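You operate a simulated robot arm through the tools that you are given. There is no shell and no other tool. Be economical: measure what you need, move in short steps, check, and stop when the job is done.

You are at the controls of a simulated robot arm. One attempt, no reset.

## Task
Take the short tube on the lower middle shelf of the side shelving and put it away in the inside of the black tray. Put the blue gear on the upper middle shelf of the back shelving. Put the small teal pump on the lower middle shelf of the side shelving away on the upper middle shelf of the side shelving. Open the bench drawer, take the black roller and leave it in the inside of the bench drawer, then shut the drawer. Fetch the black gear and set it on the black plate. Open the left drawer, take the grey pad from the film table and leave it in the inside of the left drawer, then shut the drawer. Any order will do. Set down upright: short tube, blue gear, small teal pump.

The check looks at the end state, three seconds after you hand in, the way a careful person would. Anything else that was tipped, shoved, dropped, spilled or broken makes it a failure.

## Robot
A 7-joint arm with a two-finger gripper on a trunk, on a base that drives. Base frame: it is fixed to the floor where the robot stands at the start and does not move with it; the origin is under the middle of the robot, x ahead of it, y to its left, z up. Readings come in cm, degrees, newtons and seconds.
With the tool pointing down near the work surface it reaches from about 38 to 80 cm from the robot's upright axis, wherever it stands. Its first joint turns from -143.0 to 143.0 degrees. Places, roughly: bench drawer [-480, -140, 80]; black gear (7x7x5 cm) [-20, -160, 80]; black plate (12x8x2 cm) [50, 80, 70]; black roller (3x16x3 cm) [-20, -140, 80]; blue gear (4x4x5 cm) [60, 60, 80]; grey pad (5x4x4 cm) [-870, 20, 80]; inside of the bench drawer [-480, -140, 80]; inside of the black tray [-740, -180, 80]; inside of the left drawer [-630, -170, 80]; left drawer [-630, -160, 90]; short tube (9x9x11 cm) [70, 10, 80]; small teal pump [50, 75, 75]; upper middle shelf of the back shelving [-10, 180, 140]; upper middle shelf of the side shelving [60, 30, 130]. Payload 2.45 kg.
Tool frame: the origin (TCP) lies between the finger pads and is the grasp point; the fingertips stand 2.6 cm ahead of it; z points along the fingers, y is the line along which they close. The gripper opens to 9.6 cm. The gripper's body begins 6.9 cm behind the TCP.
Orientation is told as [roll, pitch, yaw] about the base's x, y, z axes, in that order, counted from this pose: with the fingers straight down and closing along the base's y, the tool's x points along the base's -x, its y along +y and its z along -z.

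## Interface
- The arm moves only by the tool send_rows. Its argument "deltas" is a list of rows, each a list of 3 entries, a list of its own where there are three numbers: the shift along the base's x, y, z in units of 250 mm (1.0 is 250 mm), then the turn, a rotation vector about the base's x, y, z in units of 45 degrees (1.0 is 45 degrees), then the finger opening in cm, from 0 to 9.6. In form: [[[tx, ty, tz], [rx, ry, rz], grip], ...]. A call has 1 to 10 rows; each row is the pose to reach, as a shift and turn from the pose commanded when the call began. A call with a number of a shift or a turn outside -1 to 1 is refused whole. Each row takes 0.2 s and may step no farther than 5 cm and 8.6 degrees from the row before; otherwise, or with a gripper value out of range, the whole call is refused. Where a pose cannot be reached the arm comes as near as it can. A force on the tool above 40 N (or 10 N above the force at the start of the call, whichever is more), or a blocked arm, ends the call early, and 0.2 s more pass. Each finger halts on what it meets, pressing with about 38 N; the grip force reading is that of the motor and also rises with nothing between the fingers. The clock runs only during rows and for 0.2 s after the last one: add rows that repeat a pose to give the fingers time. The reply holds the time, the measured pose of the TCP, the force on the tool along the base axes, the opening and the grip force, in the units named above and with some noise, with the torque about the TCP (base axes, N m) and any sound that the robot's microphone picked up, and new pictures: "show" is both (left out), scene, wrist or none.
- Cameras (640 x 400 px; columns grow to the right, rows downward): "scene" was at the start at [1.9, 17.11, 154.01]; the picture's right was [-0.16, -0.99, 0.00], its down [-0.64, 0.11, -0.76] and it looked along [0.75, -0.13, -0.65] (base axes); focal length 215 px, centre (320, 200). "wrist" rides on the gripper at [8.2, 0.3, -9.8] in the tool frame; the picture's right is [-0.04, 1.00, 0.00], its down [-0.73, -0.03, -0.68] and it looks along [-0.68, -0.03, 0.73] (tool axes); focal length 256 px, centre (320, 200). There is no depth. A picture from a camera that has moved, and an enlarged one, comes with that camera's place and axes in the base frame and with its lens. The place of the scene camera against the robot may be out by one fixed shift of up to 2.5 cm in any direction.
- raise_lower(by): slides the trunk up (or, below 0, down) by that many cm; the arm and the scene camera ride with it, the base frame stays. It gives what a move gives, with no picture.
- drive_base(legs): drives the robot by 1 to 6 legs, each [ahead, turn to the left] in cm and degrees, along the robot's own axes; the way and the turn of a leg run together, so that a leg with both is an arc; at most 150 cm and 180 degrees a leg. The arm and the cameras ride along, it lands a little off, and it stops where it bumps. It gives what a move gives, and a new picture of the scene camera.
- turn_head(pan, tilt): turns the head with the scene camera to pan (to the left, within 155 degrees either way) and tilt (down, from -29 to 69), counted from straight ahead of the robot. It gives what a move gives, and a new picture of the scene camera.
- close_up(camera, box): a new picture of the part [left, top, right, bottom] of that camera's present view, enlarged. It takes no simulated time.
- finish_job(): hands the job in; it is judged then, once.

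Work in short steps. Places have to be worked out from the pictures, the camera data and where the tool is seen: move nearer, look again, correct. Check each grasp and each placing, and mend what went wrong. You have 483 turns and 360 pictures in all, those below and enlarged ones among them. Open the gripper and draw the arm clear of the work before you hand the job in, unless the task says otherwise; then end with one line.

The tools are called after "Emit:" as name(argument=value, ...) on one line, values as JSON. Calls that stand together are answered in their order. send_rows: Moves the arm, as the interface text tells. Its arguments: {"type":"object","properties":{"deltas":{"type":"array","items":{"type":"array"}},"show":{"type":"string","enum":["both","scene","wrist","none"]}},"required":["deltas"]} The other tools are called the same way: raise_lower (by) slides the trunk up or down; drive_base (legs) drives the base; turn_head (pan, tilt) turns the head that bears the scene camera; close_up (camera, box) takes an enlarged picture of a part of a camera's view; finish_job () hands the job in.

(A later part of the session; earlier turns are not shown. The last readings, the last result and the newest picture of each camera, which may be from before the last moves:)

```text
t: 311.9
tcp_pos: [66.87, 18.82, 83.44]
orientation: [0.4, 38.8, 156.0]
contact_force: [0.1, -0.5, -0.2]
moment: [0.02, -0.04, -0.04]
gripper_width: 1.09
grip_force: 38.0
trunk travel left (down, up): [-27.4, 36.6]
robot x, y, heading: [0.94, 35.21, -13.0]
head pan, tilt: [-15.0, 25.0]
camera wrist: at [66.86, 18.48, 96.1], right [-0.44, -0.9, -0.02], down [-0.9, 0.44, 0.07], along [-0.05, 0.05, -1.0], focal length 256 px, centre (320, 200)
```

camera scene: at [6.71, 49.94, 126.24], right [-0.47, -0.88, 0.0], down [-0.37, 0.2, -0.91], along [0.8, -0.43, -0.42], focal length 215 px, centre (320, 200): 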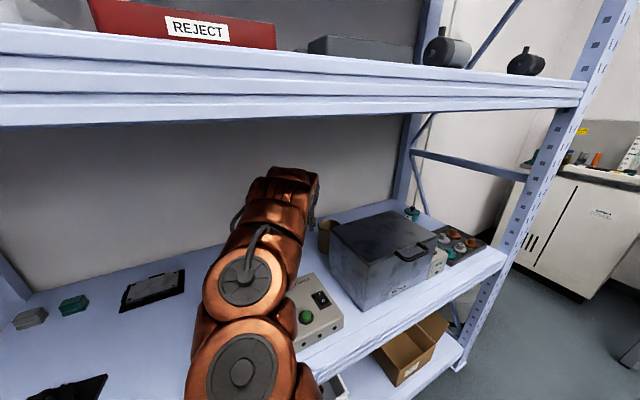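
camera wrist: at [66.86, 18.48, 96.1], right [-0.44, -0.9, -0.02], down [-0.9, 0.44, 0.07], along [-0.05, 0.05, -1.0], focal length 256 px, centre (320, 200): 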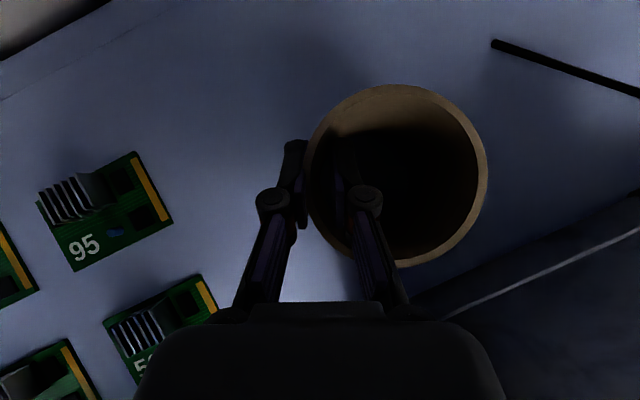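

Pinched (1.1 cm incl. curvature). Lift 10 cm and check.

Emit:
send_rows(deltas=[[[0, 0.02, 0.1], [0, 0, 0], 0], [[0, 0.03, 0.2], [0, 0, 0], 0], [[0, 0.04, 0.3], [0, 0, 0], 0]], show="wrist")

```text
t: 312.7
tcp_pos: [66.84, 19.86, 90.85]
orientation: [0.4, 38.8, 156.0]
contact_force: [-0.3, -0.4, -0.3]
moment: [-0.01, 0.02, 0.02]
gripper_width: 1.1
grip_force: 38.1
trunk travel left (down, up): [-27.4, 36.6]
robot x, y, heading: [0.63, 35.44, -13.1]
head pan, tilt: [-15.0, 25.0]
camera wrist: at [66.87, 19.5, 103.72], right [-0.44, -0.9, -0.02], down [-0.9, 0.44, 0.07], along [-0.05, 0.05, -1.0], focal length 256 px, centre (320, 200)
```

wrist: 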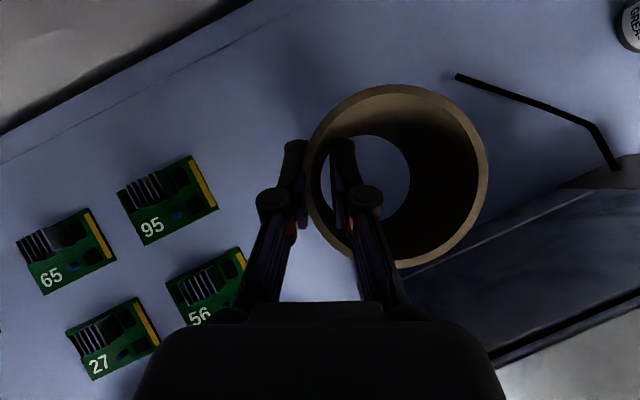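

Tube is held upright and light. Raise to z≈95.5 then shift +y 13 cm to clear the box, over the low device.

Emit:
send_rows(deltas=[[[0, 0.0, 0.1], [0, 0, 0], 0], [[0, 0.06, 0.18], [0, 0, 0], 0], [[-0.05, 0.2, 0.18], [0, 0, 0], 0], [[-0.1, 0.36, 0.18], [0, 0, 0], 0], [[-0.15, 0.52, 0.18], [0, 0, 0], 0]], show="both")

```text
t: 313.9
tcp_pos: [63.03, 32.77, 95.43]
orientation: [0.4, 38.8, 155.9]
contact_force: [1.2, -0.1, -0.5]
moment: [0.01, -0.04, 0.04]
gripper_width: 1.07
grip_force: 37.7
trunk travel left (down, up): [-27.4, 36.6]
robot x, y, heading: [0.67, 35.09, -13.4]
head pan, tilt: [-15.0, 25.0]
camera scene: at [6.72, 49.92, 126.24], right [-0.47, -0.88, 0.0], down [-0.37, 0.2, -0.91], along [0.8, -0.43, -0.42], focal length 215 px, centre (320, 200)
camera wrist: at [63.01, 32.52, 108.17], right [-0.44, -0.9, -0.02], down [-0.9, 0.44, 0.07], along [-0.05, 0.05, -1.0], focal length 256 px, centre (320, 200)
```

scene: 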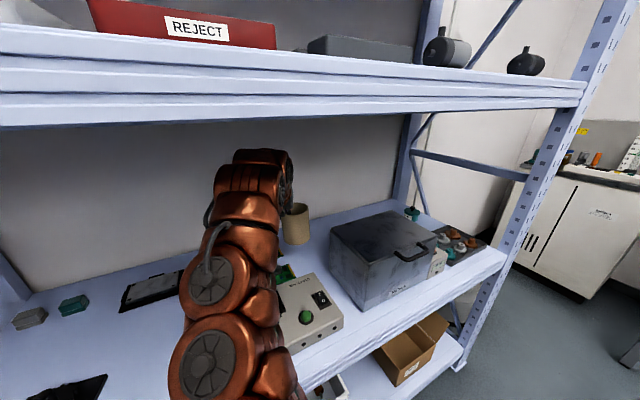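
wrist: 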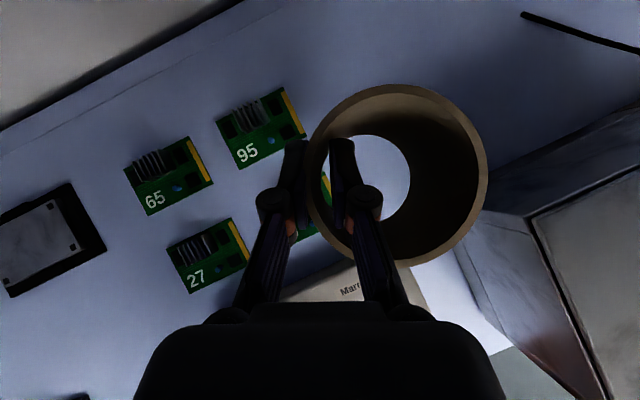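

Clear. Reverse along the heading.

Emit:
drive_base(legs=[[-38, 0]])

Emit:
close_up(camera="wrist", box=[0, 0, 640, 400])

```text
t: 316.3
tcp_pos: [25.69, 41.48, 95.58]
orientation: [0.4, 38.7, 155.8]
contact_force: [0.1, 0.3, -0.5]
moment: [-0.02, -0.02, 0.0]
gripper_width: 1.08
grip_force: 37.7
trunk travel left (down, up): [-27.4, 36.6]
robot x, y, heading: [-36.4, 44.08, -13.2]
head pan, tilt: [-15.0, 25.0]
camera scene: at [-30.48, 58.6, 126.24], right [-0.47, -0.88, 0.0], down [-0.37, 0.2, -0.91], along [0.8, -0.43, -0.42], focal length 215 px, centre (320, 200)
```

scene: 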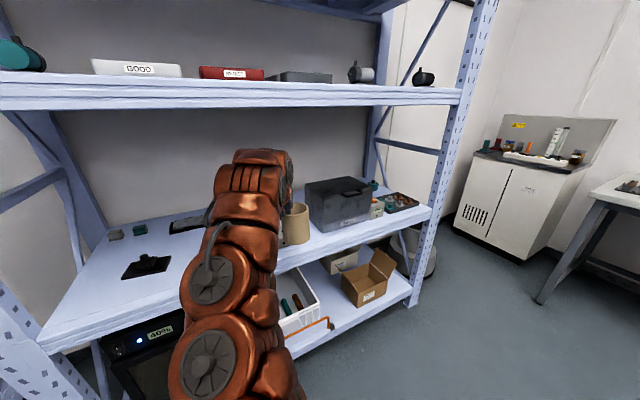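

```text
1.00 times, centred on (320, 200) of wrist (not enlarged: the box is as wide or as high as the picture)
camera zoom: at [25.8, 41.07, 108.16], right [-0.44, -0.9, -0.02], down [-0.9, 0.44, 0.07], along [-0.05, 0.05, -1.0], focal length 256 px, centre (320, 200)
```

zoom: 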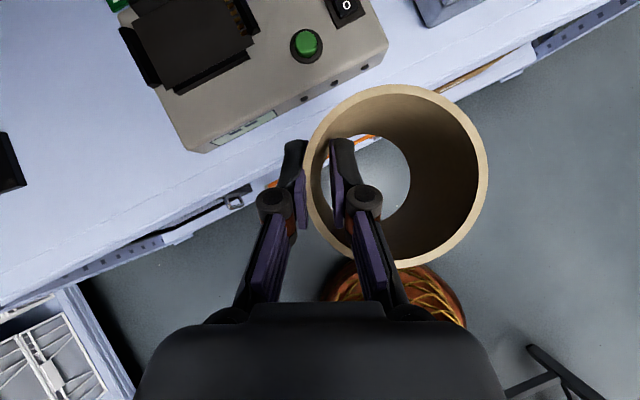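

All clear. Turn toward the aisle and travel: face -y, go to y≈-65, then face -x.

Emit:
drive_base(legs=[[0, -77], [110, 0], [0, -90]])

Emit:
turn_head(pan=20, tilt=18)

```text
t: 325.5
tcp_pos: [-24.52, -126.97, 95.44]
orientation: [0.1, 38.9, 79.2]
contact_force: [6.0, 7.9, 0.1]
moment: [0.49, -0.38, -0.47]
gripper_width: 1.19
grip_force: 37.8
trunk travel left (down, up): [-27.4, 36.6]
robot x, y, heading: [-37.03, -65.84, -89.8]
head pan, tilt: [-15.0, 25.0]
stopped in leg 3: the force on the tool passed its limit at 44 N (the readings are from after the stop); the commanded pose is now the measured one
camera scene: at [-22.38, -69.48, 126.23], right [-0.97, 0.26, 0.0], down [0.11, 0.41, -0.91], along [-0.23, -0.88, -0.42], focal length 215 px, centre (320, 200)
```

scene: 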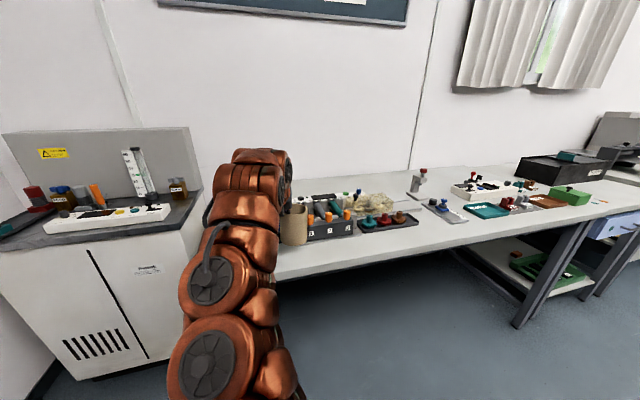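

```text
t: 326.6
tcp_pos: [-24.43, -126.97, 95.56]
orientation: [0.0, 39.0, 79.2]
contact_force: [11.6, 6.5, -0.1]
moment: [0.49, -0.8, -0.37]
gripper_width: 1.2
grip_force: 38.0
trunk travel left (down, up): [-27.4, 36.6]
robot x, y, heading: [-36.57, -66.24, -89.5]
head pan, tilt: [20.0, 18.0]
camera scene: at [-16.78, -69.36, 127.36], right [-0.94, -0.34, 0.0], down [-0.11, 0.29, -0.95], along [0.33, -0.89, -0.31], focal length 215 px, centre (320, 200)
```

scene: 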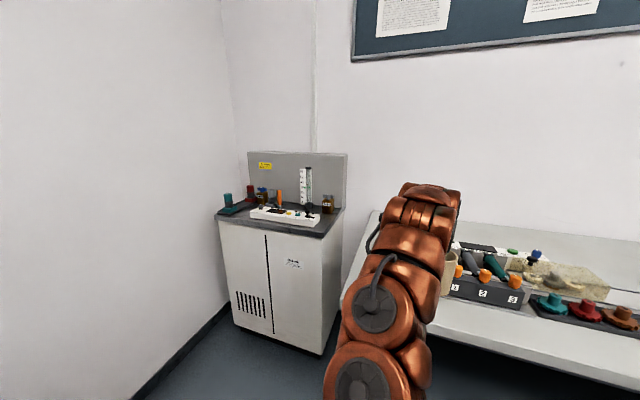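

The tube touched the station unit on the bench while turning (it reached over the bench). Reverse straight away.

Emit:
drive_base(legs=[[0, 1], [-30, 0]])

Emit:
turn_head(pan=0, tilt=30)

Emit:
close_up(camera="wrist", box=[0, 0, 640, 400])

Emit:
close_up(camera="scene", box=[240, 140, 480, 290])

```text
t: 328.9
tcp_pos: [-24.25, -96.58, 95.48]
orientation: [-0.1, 38.9, 80.1]
contact_force: [0.0, 0.2, -0.4]
moment: [-0.01, -0.01, 0.0]
gripper_width: 1.15
grip_force: 38.2
trunk travel left (down, up): [-27.4, 36.6]
robot x, y, heading: [-37.04, -36.0, -89.1]
head pan, tilt: [20.0, 18.0]
camera scene: at [-17.32, -38.86, 127.38], right [-0.93, -0.36, 0.0], down [-0.11, 0.29, -0.95], along [0.34, -0.89, -0.31], focal length 215 px, centre (320, 200)
```

scene: 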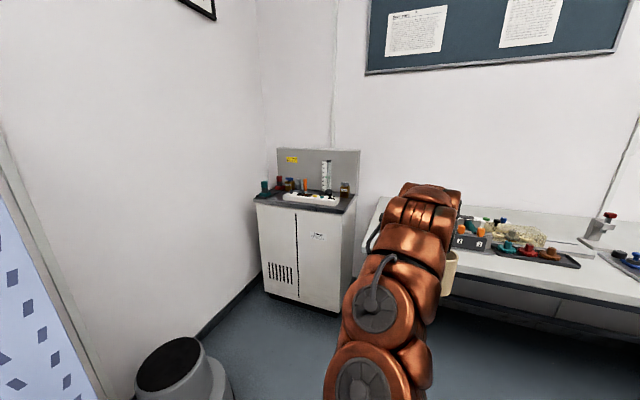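

```text
t: 329.8
tcp_pos: [-24.13, -96.71, 95.61]
orientation: [0.0, 38.9, 80.0]
contact_force: [0.4, -0.2, -0.8]
moment: [0.02, -0.02, 0.0]
gripper_width: 1.15
grip_force: 37.8
trunk travel left (down, up): [-27.4, 36.6]
robot x, y, heading: [-37.04, -35.81, -88.5]
head pan, tilt: [0.0, 30.0]
camera scene: at [-20.5, -39.19, 125.45], right [-1.0, -0.02, 0.0], down [-0.01, 0.5, -0.87], along [0.02, -0.87, -0.5], focal length 215 px, centre (320, 200)
```

scene: 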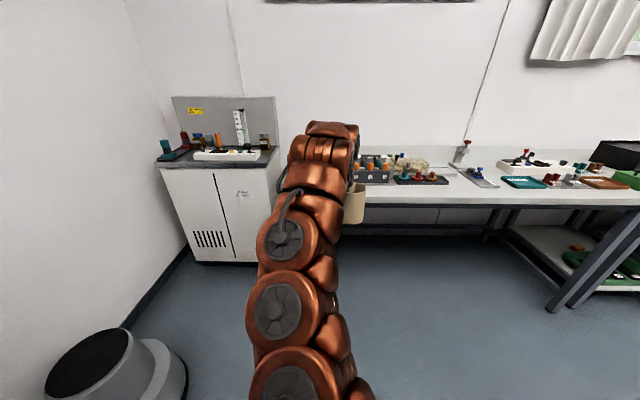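

```text
1.00 times, centred on (320, 200) of wrist (not enlarged: the box is as wide or as high as the picture)
camera zoom: at [-24.52, -96.73, 108.31], right [-0.98, 0.2, -0.03], down [0.2, 0.98, 0.07], along [0.04, 0.06, -1.0], focal length 256 px, centre (320, 200)
```

zoom: 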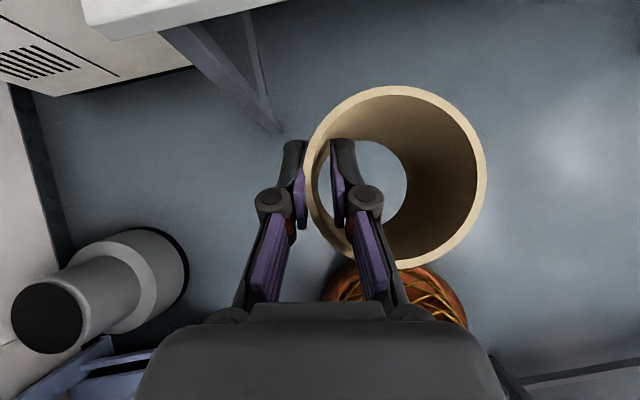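

```text
2.67 times, centred on (360, 215) of scene
camera zoom: at [-20.5, -39.19, 125.45], right [-1.0, -0.02, 0.0], down [-0.01, 0.5, -0.87], along [0.02, -0.87, -0.5], focal length 573 px, centre (213, 160)
```

zoom: 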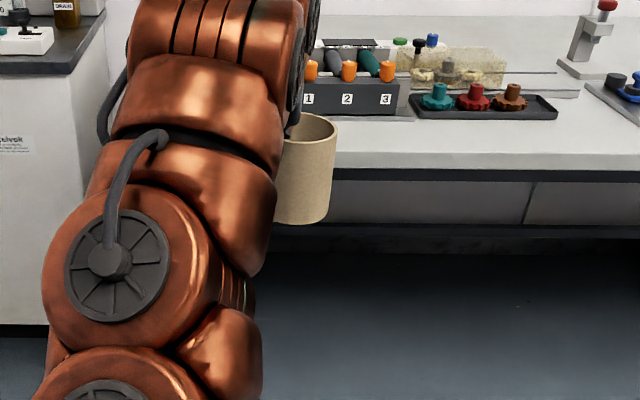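

Tube is still upright in the grip and the bench things look in place. Go diagonally to the aisle middle (y≈-62) and face -x.

Emit:
drive_base(legs=[[0, -47], [36, 0], [0, -45]])

Emit:
turn_head(pan=0, tilt=15)

```text
t: 336.3
tcp_pos: [-124.13, -71.26, 95.47]
orientation: [0.1, 39.0, -12.4]
contact_force: [-0.7, 0.7, -0.7]
moment: [-0.04, 0.03, 0.04]
gripper_width: 1.13
grip_force: 37.5
trunk travel left (down, up): [-27.4, 36.6]
robot x, y, heading: [-63.09, -60.37, 178.6]
head pan, tilt: [0.0, 30.0]
camera scene: at [-68.74, -78.39, 125.44], right [0.02, 1.0, 0.0], down [0.5, -0.01, -0.87], along [-0.87, 0.02, -0.5], focal length 215 px, centre (320, 200)
```

scene: 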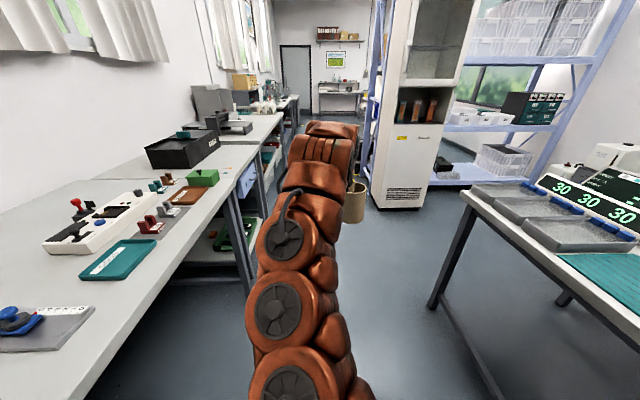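

```text
t: 337.0
tcp_pos: [-124.06, -71.22, 95.56]
orientation: [0.0, 38.8, -12.4]
contact_force: [0.4, 1.4, 0.2]
moment: [-0.03, 0.0, -0.01]
gripper_width: 1.13
grip_force: 37.9
trunk travel left (down, up): [-27.4, 36.6]
robot x, y, heading: [-62.78, -60.87, 178.9]
head pan, tilt: [0.0, 15.0]
camera scene: at [-69.03, -78.38, 127.86], right [0.02, 1.0, 0.0], down [0.26, -0.01, -0.97], along [-0.97, 0.02, -0.26], focal length 215 px, centre (320, 200)
```

scene: 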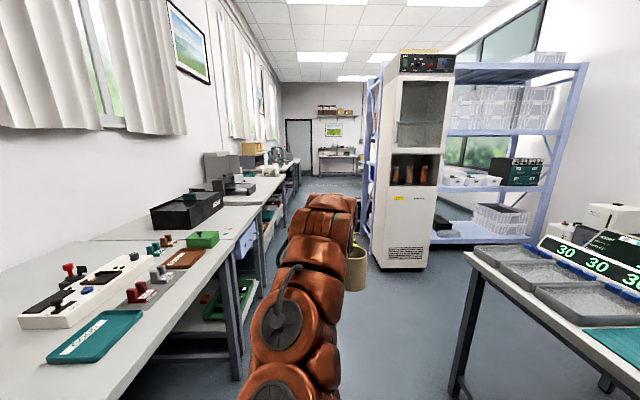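

Aisle is clear. Drive 300 cm along it.

Emit:
drive_base(legs=[[150, 1], [150, 0]])

```text
t: 351.6
tcp_pos: [-426.2, -67.55, 95.64]
orientation: [0.1, 38.8, -12.3]
contact_force: [-0.4, 0.1, -0.3]
moment: [-0.01, 0.01, -0.01]
gripper_width: 1.07
grip_force: 38.2
trunk travel left (down, up): [-27.4, 36.6]
robot x, y, heading: [-364.82, -56.75, 178.4]
head pan, tilt: [0.0, 15.0]
camera scene: at [-371.14, -74.6, 127.86], right [0.02, 1.0, 0.0], down [0.26, -0.01, -0.97], along [-0.97, 0.02, -0.26], focal length 215 px, centre (320, 200)
```

scene: 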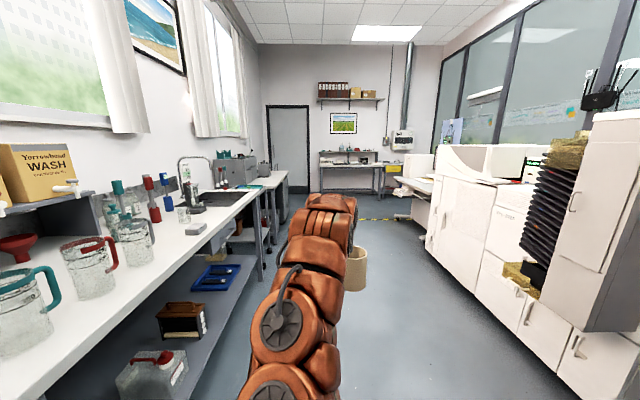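

Continue 200 cm.

Emit:
drive_base(legs=[[110, 2], [110, 0]])

Emit:
turn_head(pan=30, tilt=25)

```text
t: 362.6
tcp_pos: [-648.99, -66.52, 95.51]
orientation: [-0.1, 38.9, -11.6]
contact_force: [-0.2, 0.7, -0.2]
moment: [-0.02, 0.03, -0.01]
gripper_width: 1.07
grip_force: 37.8
trunk travel left (down, up): [-27.4, 36.6]
robot x, y, heading: [-587.73, -55.32, 179.2]
head pan, tilt: [0.0, 15.0]
camera scene: at [-593.81, -73.07, 127.86], right [0.01, 1.0, 0.0], down [0.26, 0.0, -0.97], along [-0.97, 0.01, -0.26], focal length 215 px, centre (320, 200)
```

scene: 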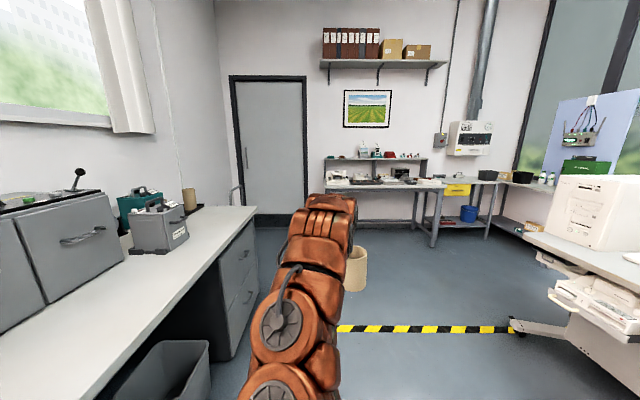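

```text
t: 363.5
tcp_pos: [-649.01, -66.61, 95.63]
orientation: [-0.1, 39.0, -11.6]
contact_force: [-0.5, 0.3, -0.5]
moment: [0.01, -0.01, 0.0]
gripper_width: 1.1
grip_force: 38.2
trunk travel left (down, up): [-27.4, 36.6]
robot x, y, heading: [-587.78, -55.31, 179.2]
head pan, tilt: [30.0, 25.0]
camera scene: at [-592.51, -77.69, 126.24], right [-0.49, 0.87, 0.0], down [0.37, 0.21, -0.91], along [-0.79, -0.44, -0.42], focal length 215 px, centre (320, 200)
```

scene: 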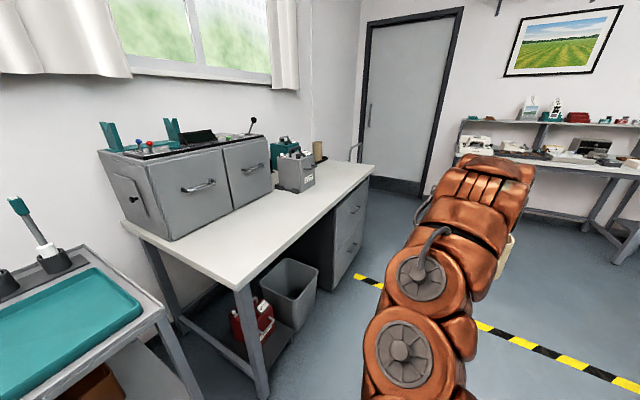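

This is the bench with the two-drawer cabinet; a tray with a tube is at its end. Zoom.

Emit:
close_up(camera="scene", box=[90, 100, 380, 281])

Emit:
close_up(camera="scene", box=[240, 120, 360, 195])

```text
2.21 times, centred on (235, 190) of scene
camera zoom: at [-592.51, -77.69, 126.24], right [-0.49, 0.87, 0.0], down [0.37, 0.21, -0.91], along [-0.79, -0.44, -0.42], focal length 474 px, centre (508, 221)
```

zoom: 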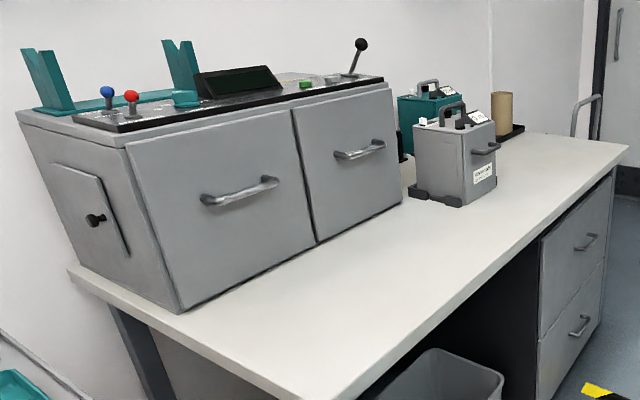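

```text
5.33 times, centred on (300, 158) of scene
camera zoom: at [-592.51, -77.69, 126.24], right [-0.49, 0.87, 0.0], down [0.37, 0.21, -0.91], along [-0.79, -0.44, -0.42], focal length 1146 px, centre (427, 427)
```

zoom: 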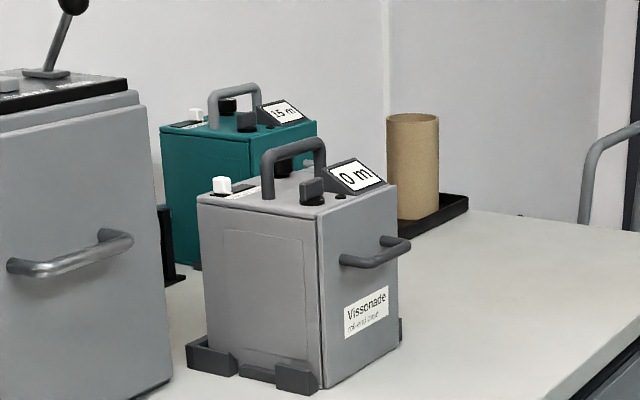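

The black tray (with a tall tube) is at the bench's far right end. Drive on ~165 cm and inspect from there.

Emit:
drive_base(legs=[[140, 0]])

Emit:
turn_head(pan=65, tilt=30)

```text
t: 370.6
tcp_pos: [-791.01, -63.36, 95.58]
orientation: [0.1, 38.9, -12.3]
contact_force: [0.5, -0.5, -0.3]
moment: [0.02, -0.02, -0.02]
gripper_width: 1.06
grip_force: 37.9
trunk travel left (down, up): [-27.4, 36.6]
robot x, y, heading: [-729.67, -52.65, 178.7]
head pan, tilt: [30.0, 25.0]
camera scene: at [-734.69, -75.14, 126.24], right [-0.48, 0.88, 0.0], down [0.37, 0.2, -0.91], along [-0.8, -0.43, -0.42], focal length 215 px, centre (320, 200)
```

scene: 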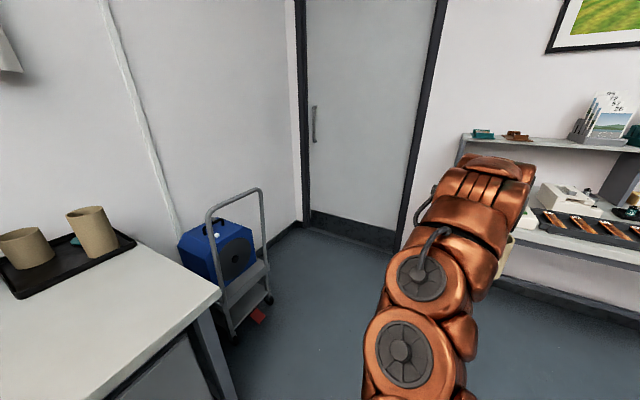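

```text
t: 371.6
tcp_pos: [-791.03, -63.39, 95.49]
orientation: [0.1, 38.9, -12.4]
contact_force: [-1.1, 0.5, 0.0]
moment: [0.02, 0.02, -0.05]
gripper_width: 1.06
grip_force: 37.8
trunk travel left (down, up): [-27.4, 36.6]
robot x, y, heading: [-729.6, -52.83, 178.8]
head pan, tilt: [65.0, 30.0]
camera scene: at [-730.62, -78.82, 125.44], right [-0.9, 0.44, 0.0], down [0.22, 0.45, -0.87], along [-0.39, -0.78, -0.5], focal length 215 px, centre (320, 200)
```

scene: 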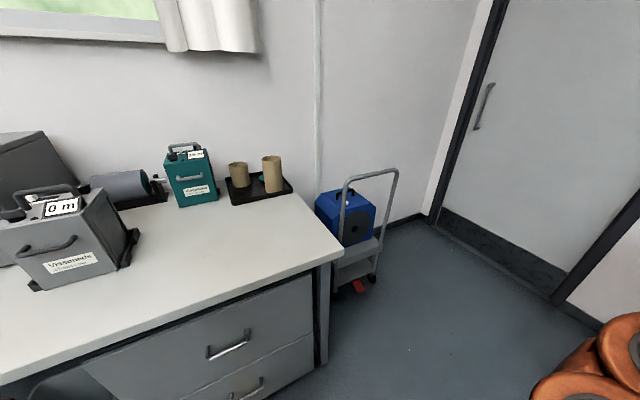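

The tray already holds two tubes. Zoom in.

Emit:
close_up(camera="scene", box=[140, 130, 350, 260])

```text
3.05 times, centred on (245, 195) of scene
camera zoom: at [-730.62, -78.82, 125.44], right [-0.9, 0.44, 0.0], down [0.22, 0.45, -0.87], along [-0.39, -0.78, -0.5], focal length 655 px, centre (549, 215)
```

zoom: 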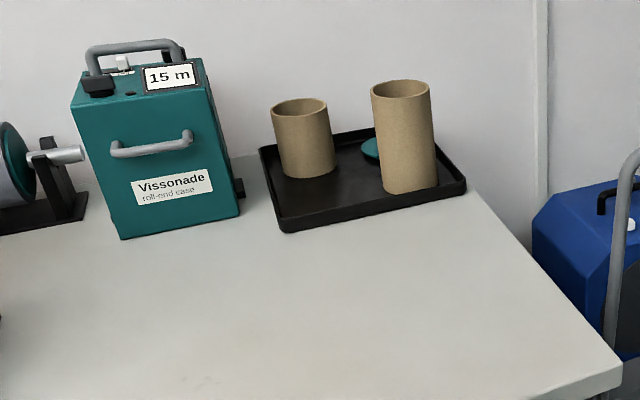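

The tray has a free slot front-left, about (-739.5,-169). Approach from the front with a higher trunk for reach: turn left 90° and raise.

Emit:
drive_base(legs=[[13, 0], [0, 91]])

Emit:
raise_lower(by=20)

Emit:
close_up(camera="wrist", box=[0, 0, 640, 400])

```text
t: 376.7
tcp_pos: [-731.88, -113.77, 95.55]
orientation: [0.0, 38.9, 77.8]
contact_force: [1.1, 0.5, 0.3]
moment: [0.02, -0.01, 0.02]
gripper_width: 1.06
grip_force: 37.7
trunk travel left (down, up): [-27.4, 36.6]
robot x, y, heading: [-742.87, -52.63, -91.3]
head pan, tilt: [65.0, 30.0]
camera scene: at [-717.83, -51.48, 125.44], right [-0.44, -0.9, 0.0], down [-0.45, 0.22, -0.87], along [0.78, -0.38, -0.5], focal length 215 px, centre (320, 200)
```

scene: 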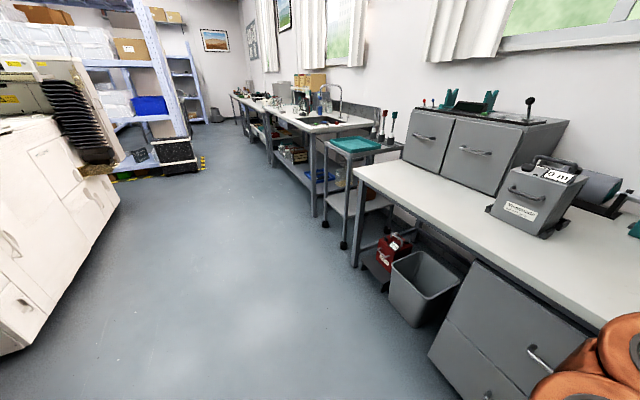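

```text
t: 378.9
tcp_pos: [-731.85, -113.67, 115.43]
orientation: [0.0, 38.9, 77.8]
contact_force: [0.7, -0.3, -0.4]
moment: [-0.03, 0.0, 0.0]
gripper_width: 1.04
grip_force: 37.4
trunk travel left (down, up): [-47.4, 16.6]
robot x, y, heading: [-742.55, -52.25, -91.4]
head pan, tilt: [65.0, 30.0]
```

```text
1.00 times, centred on (320, 200) of wrist (not enlarged: the box is as wide or as high as the picture)
camera zoom: at [-732.31, -113.82, 128.31], right [-0.97, 0.24, -0.03], down [0.24, 0.97, 0.07], along [0.04, 0.06, -1.0], focal length 256 px, centre (320, 200)
```

zoom: 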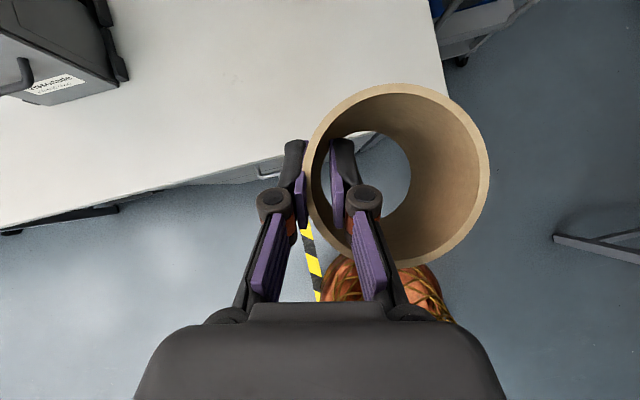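

Bench front at y≈-121. Drive ahead 33 then extend over the tray, staying high.

Emit:
drive_base(legs=[[33, 0]])

Emit:
send_rows(deltas=[[[-0.03, -0.16, 0], [0, 0, 0], 0], [[-0.06, -0.32, 0], [0, 0, 0], 0], [[-0.08, -0.48, 0], [0, 0, 0], 0]], show="wrist")

```text
t: 381.1
tcp_pos: [-732.31, -146.41, 115.53]
orientation: [-0.1, 38.9, 78.1]
contact_force: [0.0, 0.3, -0.6]
moment: [0.01, 0.0, -0.02]
gripper_width: 1.03
grip_force: 38.1
trunk travel left (down, up): [-47.4, 16.6]
robot x, y, heading: [-743.59, -85.2, -91.0]
head pan, tilt: [65.0, 30.0]
camera scene: at [-718.44, -84.19, 145.44], right [-0.44, -0.9, 0.0], down [-0.45, 0.22, -0.87], along [0.78, -0.38, -0.5], focal length 215 px, centre (320, 200)
```

scene: 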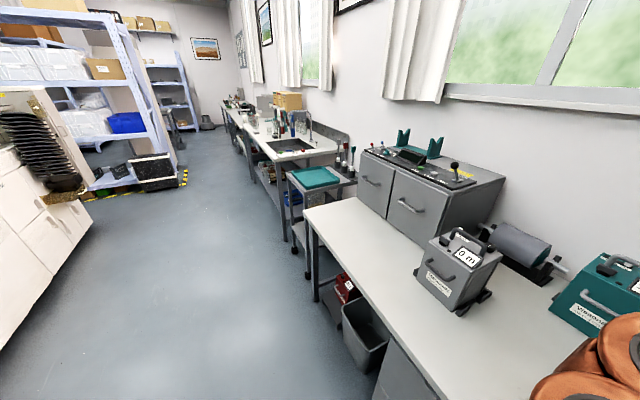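

```text
t: 382.1
tcp_pos: [-730.52, -157.38, 115.79]
orientation: [-1.3, 38.7, 82.1]
contact_force: [-1.9, 1.4, -0.2]
moment: [-0.08, -0.23, 0.12]
gripper_width: 1.12
grip_force: 38.0
trunk travel left (down, up): [-47.4, 16.6]
robot x, y, heading: [-743.34, -84.99, -90.8]
head pan, tilt: [65.0, 30.0]
stopped in row 3: the arm was blocked; the commanded pose is now the measured one
camera wrist: at [-731.17, -157.55, 128.5], right [-0.99, 0.15, -0.04], down [0.15, 0.99, 0.07], along [0.05, 0.06, -1.0], focal length 256 px, centre (320, 200)
```

wrist: 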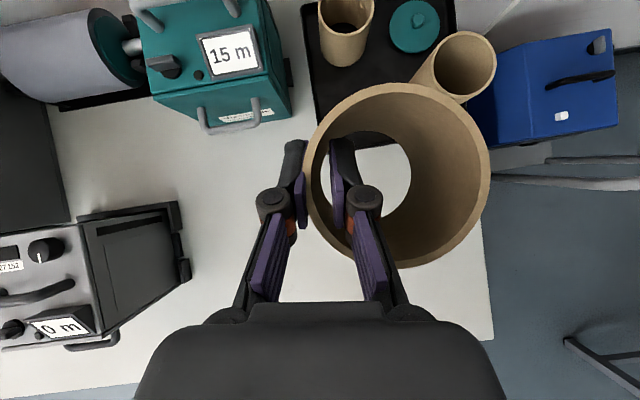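

The slot center is about (-740,-171). Lower the tool ~15 cm (better reach) and then extend carefully.

Emit:
send_rows(deltas=[[[-0.04, 0, -0.16], [0, 0, 0], 0], [[-0.1, 0, -0.32], [0, 0, 0], 0], [[-0.16, 0, -0.48], [0, 0, 0], 0], [[-0.2, 0, -0.6], [0, 0, 0], 0]], show="none")

Emit:
drive_base(legs=[[4, 0]])

Emit:
send_rows(deltas=[[[0, -0.12, 0], [0, 0, 0], 0]], show="wrist")

```text
t: 383.3
tcp_pos: [-737.26, -158.62, 101.54]
orientation: [-1.9, 39.8, 77.4]
contact_force: [-2.1, -0.8, -1.5]
moment: [0.04, -0.14, 0.05]
gripper_width: 1.1
grip_force: 38.6
trunk travel left (down, up): [-47.4, 16.6]
robot x, y, heading: [-743.4, -85.16, -90.7]
head pan, tilt: [65.0, 30.0]
stopped in row 4: the arm was blocked; the commanded pose is now the measured one
```

```text
t: 384.1
tcp_pos: [-736.96, -162.57, 101.65]
orientation: [-1.8, 39.9, 77.7]
contact_force: [-0.6, 0.2, 0.1]
moment: [0.02, -0.02, -0.03]
gripper_width: 1.09
grip_force: 37.8
trunk travel left (down, up): [-47.4, 16.6]
robot x, y, heading: [-743.53, -89.23, -90.8]
head pan, tilt: [65.0, 30.0]
camera scene: at [-718.52, -88.11, 145.45], right [-0.44, -0.9, 0.0], down [-0.45, 0.22, -0.87], along [0.78, -0.38, -0.5], focal length 215 px, centre (320, 200)
```

scene: 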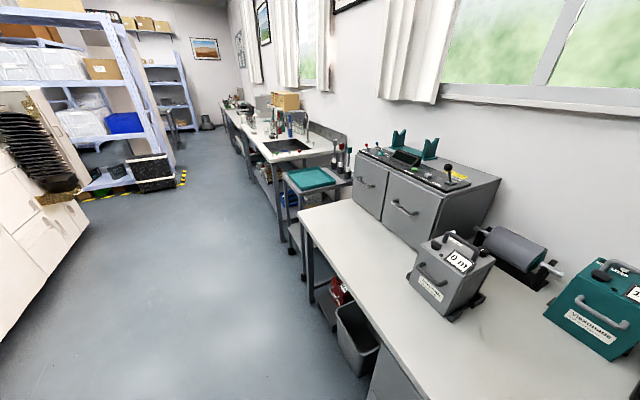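

```text
t: 384.6
tcp_pos: [-737.24, -165.58, 101.8]
orientation: [-1.8, 39.9, 77.5]
contact_force: [-1.9, -0.6, 0.4]
moment: [0.05, -0.16, 0.1]
gripper_width: 1.09
grip_force: 37.5
trunk travel left (down, up): [-47.4, 16.6]
robot x, y, heading: [-743.53, -89.51, -91.1]
head pan, tilt: [65.0, 30.0]
camera wrist: at [-737.82, -165.48, 114.51], right [-0.97, 0.23, -0.05], down [0.22, 0.97, 0.05], along [0.06, 0.04, -1.0], focal length 256 px, centre (320, 200)
```

wrist: 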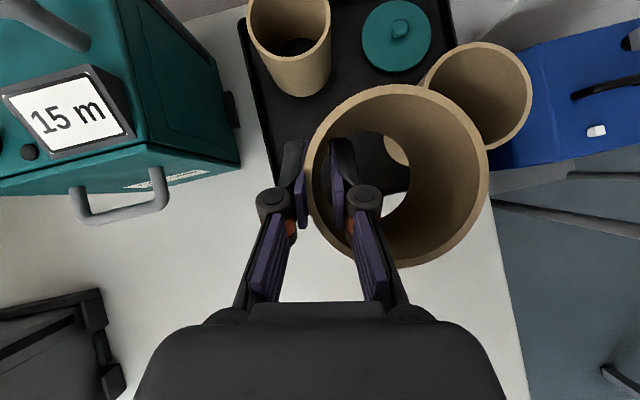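

Tall tube at (-750.4,-169.7), short one ≈(-736.8,-182): target center (-740.3,-172). Extend 6.5 cm.

Emit:
send_rows(deltas=[[[0.01, -0.09, -0.02], [0, 0, 0], 0], [[0.02, -0.18, -0.05], [0, 0, 0], 0], [[0.03, -0.26, -0.08], [0, 0, 0], 0]], show="wrist")

```text
t: 385.4
tcp_pos: [-736.16, -172.06, 99.56]
orientation: [-1.9, 40.0, 77.7]
contact_force: [0.0, 0.9, -0.1]
moment: [0.01, -0.04, 0.03]
gripper_width: 1.06
grip_force: 37.9
trunk travel left (down, up): [-47.4, 16.6]
robot x, y, heading: [-743.39, -89.66, -90.6]
head pan, tilt: [65.0, 30.0]
camera wrist: at [-736.76, -171.94, 112.38], right [-0.97, 0.22, -0.05], down [0.22, 0.97, 0.05], along [0.06, 0.04, -1.0], focal length 256 px, centre (320, 200)
```

wrist: 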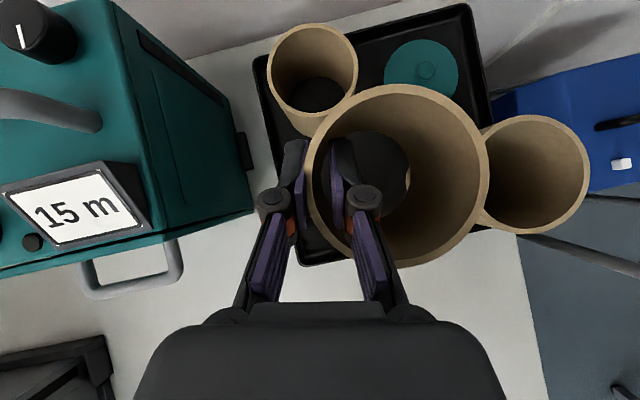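

Well placed: gaps ≥2.5 cm all round. Lower to ~92 then creep.

Emit:
send_rows(deltas=[[[0, 0, -0.12], [0, 0, 0], 0], [[0, 0, -0.24], [0, 0, 0], 0], [[0, 0, -0.3], [0, 0, 0], 0], [[0, 0, -0.3], [0, 0, 0], 0]], show="wrist")

```text
t: 386.4
tcp_pos: [-736.07, -172.16, 92.0]
orientation: [-1.8, 39.9, 77.7]
contact_force: [-0.3, 0.1, -0.4]
moment: [-0.03, -0.03, -0.01]
gripper_width: 1.06
grip_force: 38.3
trunk travel left (down, up): [-47.4, 16.6]
robot x, y, heading: [-743.74, -89.22, -90.6]
head pan, tilt: [65.0, 30.0]
camera wrist: at [-736.72, -172.03, 104.72], right [-0.97, 0.22, -0.05], down [0.22, 0.97, 0.05], along [0.06, 0.04, -1.0], focal length 256 px, centre (320, 200)
```

wrist: 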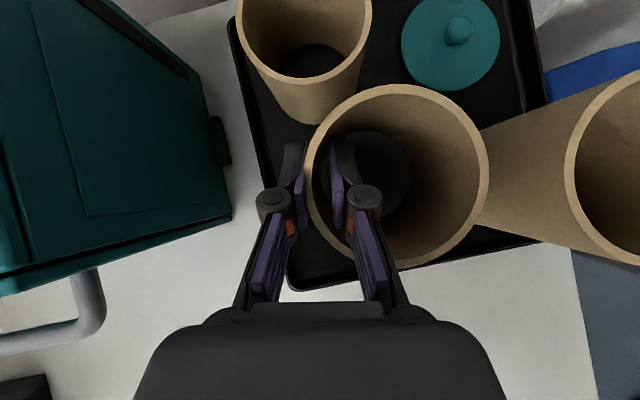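

Clear. Creep down.

Emit:
send_rows(deltas=[[[0, 0, -0.024], [0, 0, 0], 0], [[0, 0, -0.048], [0, 0, 0], 0], [[0, 0, -0.072], [0, 0, 0], 0], [[0, 0, -0.096], [0, 0, 0], 0], [[0, 0, -0.12], [0, 0, 0], 0]], show="none")

```text
t: 387.6
tcp_pos: [-736.11, -172.18, 89.17]
orientation: [-1.7, 39.9, 77.6]
contact_force: [0.4, -0.2, -1.4]
moment: [0.0, -0.01, -0.01]
gripper_width: 1.06
grip_force: 37.7
trunk travel left (down, up): [-47.4, 16.6]
robot x, y, heading: [-743.62, -89.54, -90.8]
head pan, tilt: [65.0, 30.0]
```

Emit:
send_rows(deltas=[[[0, 0, -0.02], [0, 0, 0], 0], [[0, 0, -0.04], [0, 0, 0], 0], [[0, 0, -0.06], [0, 0, 0], 0], [[0, 0, -0.08], [0, 0, 0], 0]], show="wrist")

```text
t: 388.6
tcp_pos: [-735.99, -172.25, 87.88]
orientation: [-2.1, 40.7, 77.5]
contact_force: [0.2, 0.5, 19.2]
moment: [0.64, 0.21, -0.09]
gripper_width: 1.05
grip_force: 37.7
trunk travel left (down, up): [-47.4, 16.6]
robot x, y, heading: [-743.62, -89.19, -90.9]
head pan, tilt: [65.0, 30.0]
stopped in row 4: the force on the tool passed its limit at 42 N (the readings are from after the stop); the commanded pose is now the measured one
camera wrist: at [-736.63, -171.91, 100.61], right [-0.97, 0.22, -0.05], down [0.22, 0.98, 0.04], along [0.06, 0.02, -1.0], focal length 256 px, centre (320, 200)
```

wrist: 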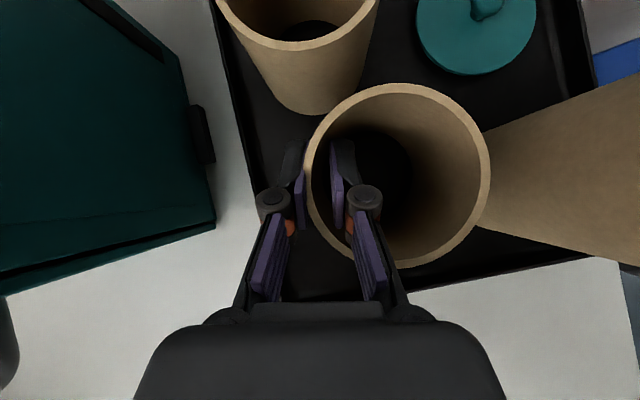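

Touched down. Relieve 0.3 cm, open, and rise.

Emit:
send_rows(deltas=[[[0, 0, 0.008], [0, 0, 0], 0], [[0, 0, 0.008], [0, 0, 0], 2], [[0, 0, 0.008], [0, 0, 0], 3.2], [[0, 0, 0.008], [0, 0, 0], 3.2], [[0, 0, 0.12], [0, 0, 0], 3.2], [[0, 0, 0.3], [0, 0, 0], 3.2], [[0, 0, 0.45], [0, 0, 0], 3.2]], show="wrist")

```text
t: 390.2
tcp_pos: [-736.07, -172.26, 98.53]
orientation: [-2.0, 40.4, 77.7]
contact_force: [0.5, 1.0, 0.0]
moment: [0.03, 0.02, 0.01]
gripper_width: 3.2
grip_force: 0.1
trunk travel left (down, up): [-47.4, 16.6]
robot x, y, heading: [-743.47, -89.43, -90.8]
head pan, tilt: [65.0, 30.0]
camera wrist: at [-736.75, -171.93, 111.32], right [-0.97, 0.22, -0.05], down [0.22, 0.97, 0.04], along [0.06, 0.03, -1.0], focal length 256 px, centre (320, 200)
```

wrist: 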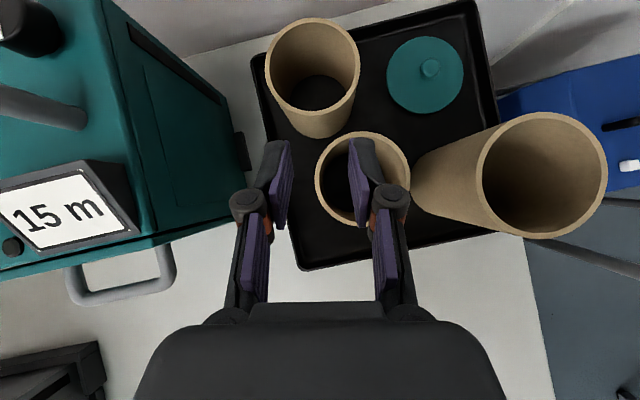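

The short tube stands in the tray. Raise and back off; then look at the drawer machine.

Emit:
send_rows(deltas=[[[0, 0.05, 0.18], [0, 0, 0], 3.2], [[0, 0.2, 0.3], [0, 0, 0], 3.2], [[0, 0.36, 0.36], [0, 0, 0], 3.2]], show="none")

Emit:
drive_base(legs=[[-28, 0], [0, 91], [110, 0]])

Emit:
turn_head(pan=-80, tilt=25)

```text
t: 391.0
tcp_pos: [-736.21, -165.15, 106.95]
orientation: [-2.0, 40.5, 77.5]
contact_force: [-0.3, 0.9, 0.4]
moment: [-0.01, 0.0, -0.02]
gripper_width: 3.19
grip_force: 0.0
out of reach, approached as far as the arm can: row 3
trunk travel left (down, up): [-47.4, 16.6]
robot x, y, heading: [-743.53, -89.55, -90.8]
head pan, tilt: [65.0, 30.0]
```

```text
t: 402.0
tcp_pos: [-558.9, -52.28, 106.92]
orientation: [-2.0, 40.4, 168.7]
contact_force: [0.9, 0.6, -1.0]
moment: [-0.01, 0.0, -0.01]
gripper_width: 3.19
grip_force: 0.1
trunk travel left (down, up): [-47.4, 16.6]
robot x, y, heading: [-634.93, -61.46, 0.3]
head pan, tilt: [65.0, 30.0]
camera scene: at [-637.54, -34.57, 145.44], right [0.91, -0.42, 0.0], down [-0.21, -0.45, -0.87], along [0.36, 0.79, -0.5], focal length 215 px, centre (320, 200)
```

scene: 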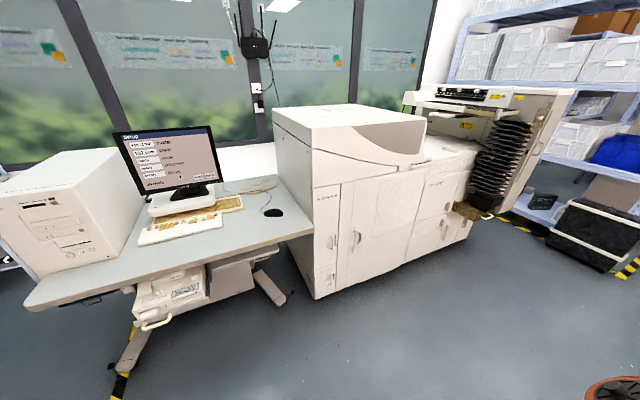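

```text
t: 404.2
tcp_pos: [-558.85, -52.37, 106.92]
orientation: [-2.0, 40.4, 168.7]
contact_force: [-0.8, -0.5, -0.2]
moment: [0.01, -0.01, 0.0]
gripper_width: 3.2
grip_force: 0.0
trunk travel left (down, up): [-47.4, 16.6]
robot x, y, heading: [-634.79, -61.2, 0.4]
head pan, tilt: [-80.0, 25.0]
camera scene: at [-639.65, -51.85, 146.24], right [-0.98, -0.18, 0.0], down [-0.08, 0.42, -0.91], along [0.16, -0.89, -0.42], focal length 215 px, centre (320, 200)
```

scene: 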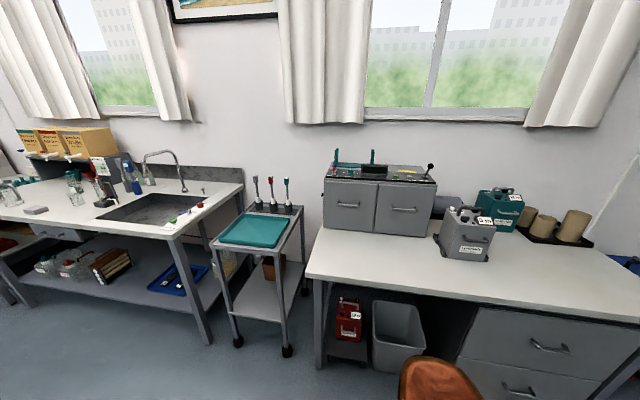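

Left drawer handle seen at about (-636,-160,92). Zoom in.

Emit:
close_up(camera="scene", box=[310, 140, 450, 228])

Emit:
close_up(camera="scene", box=[0, 170, 240, 320])

```text
4.55 times, centred on (380, 184) of scene
camera zoom: at [-639.65, -51.85, 146.24], right [-0.98, -0.18, 0.0], down [-0.08, 0.42, -0.91], along [0.16, -0.89, -0.42], focal length 977 px, centre (47, 273)
```

zoom: 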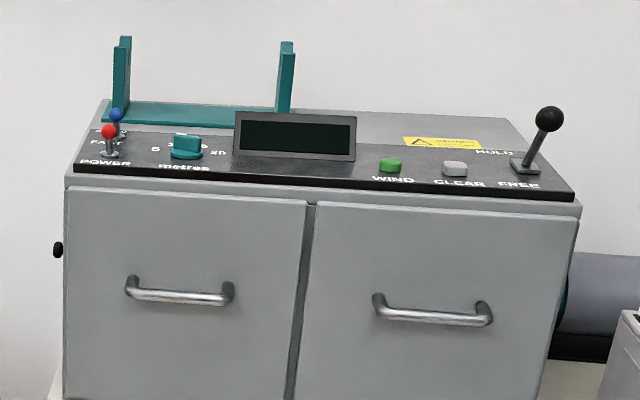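

```text
2.67 times, centred on (120, 245) of scene
camera zoom: at [-639.65, -51.85, 146.24], right [-0.98, -0.18, 0.0], down [-0.08, 0.42, -0.91], along [0.16, -0.89, -0.42], focal length 573 px, centre (853, 80)
```

zoom: 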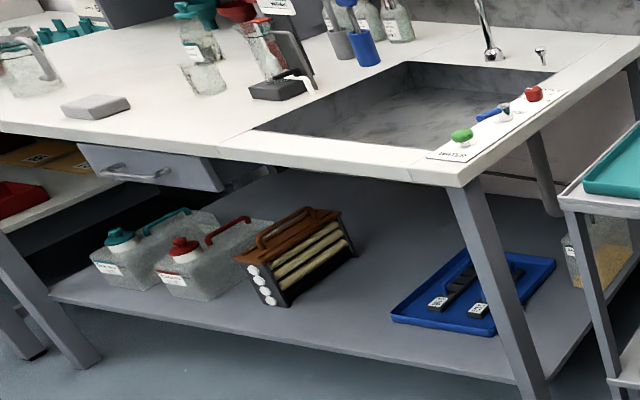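

Bench drawer seen under the sink bench (for later). Raise the trunk and turn to face the drawer machine.

Emit:
raise_lower(by=16)

Emit:
drive_base(legs=[[0, -90]])

Emit:
turn_head(pan=0, tilt=35)

Emit:
close_up(camera="wrist", box=[0, 0, 640, 400])

```text
t: 406.1
tcp_pos: [-558.83, -52.28, 122.83]
orientation: [-2.1, 40.3, 168.8]
contact_force: [-0.5, 0.4, 0.2]
moment: [0.01, -0.01, 0.02]
gripper_width: 3.19
grip_force: 0.1
trunk travel left (down, up): [-63.4, 0.6]
robot x, y, heading: [-635.07, -61.21, 0.5]
head pan, tilt: [-80.0, 25.0]
```

```text
t: 410.3
tcp_pos: [-625.88, -137.12, 123.04]
orientation: [-1.9, 40.4, 78.7]
contact_force: [0.6, 0.4, -0.5]
moment: [-0.03, 0.0, 0.01]
gripper_width: 3.18
grip_force: 0.0
trunk travel left (down, up): [-63.4, 0.6]
robot x, y, heading: [-634.59, -61.51, -89.7]
head pan, tilt: [-80.0, 25.0]
camera scene: at [-627.09, -57.52, 162.24], right [-0.18, 0.98, 0.0], down [0.42, 0.08, -0.91], along [-0.89, -0.16, -0.42], focal length 215 px, centre (320, 200)
```

scene: 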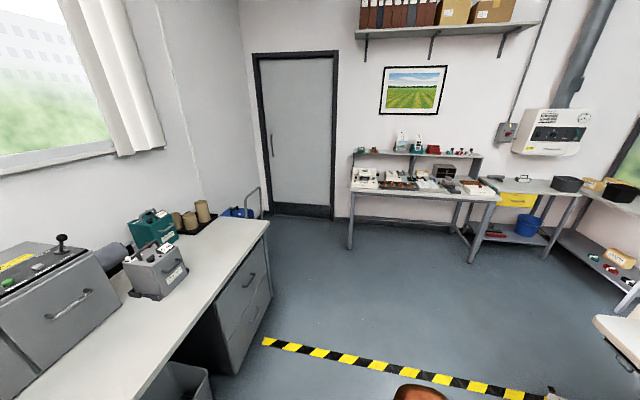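

```text
t: 411.8
tcp_pos: [-625.88, -137.14, 122.92]
orientation: [-2.0, 40.4, 78.7]
contact_force: [0.5, -0.1, -0.1]
moment: [0.02, 0.0, -0.02]
gripper_width: 3.24
grip_force: 0.1
trunk travel left (down, up): [-63.4, 0.6]
robot x, y, heading: [-634.82, -61.46, -89.7]
head pan, tilt: [0.0, 35.0]
camera scene: at [-617.98, -64.69, 160.67], right [-1.0, 0.0, 0.0], down [0.0, 0.57, -0.82], along [0.0, -0.82, -0.57], focal length 215 px, centre (320, 200)
```

scene: 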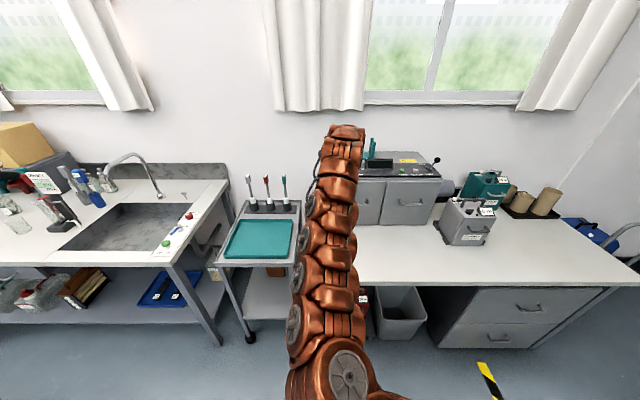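

```text
1.00 times, centred on (320, 200) of wrist (not enlarged: the box is as wide or as high as the picture)
camera zoom: at [-626.57, -136.86, 135.67], right [-0.98, 0.2, -0.05], down [0.2, 0.98, 0.04], along [0.06, 0.03, -1.0], focal length 256 px, centre (320, 200)
```

zoom: 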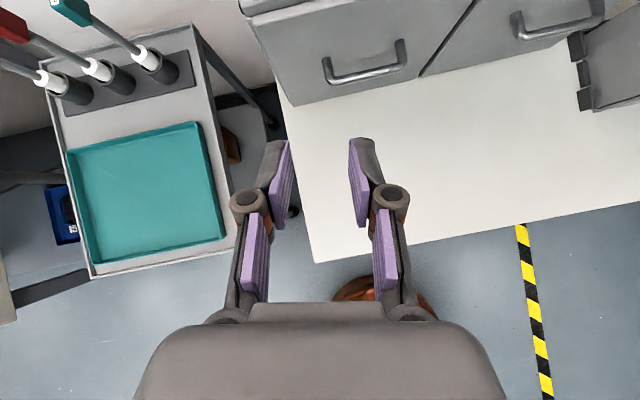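

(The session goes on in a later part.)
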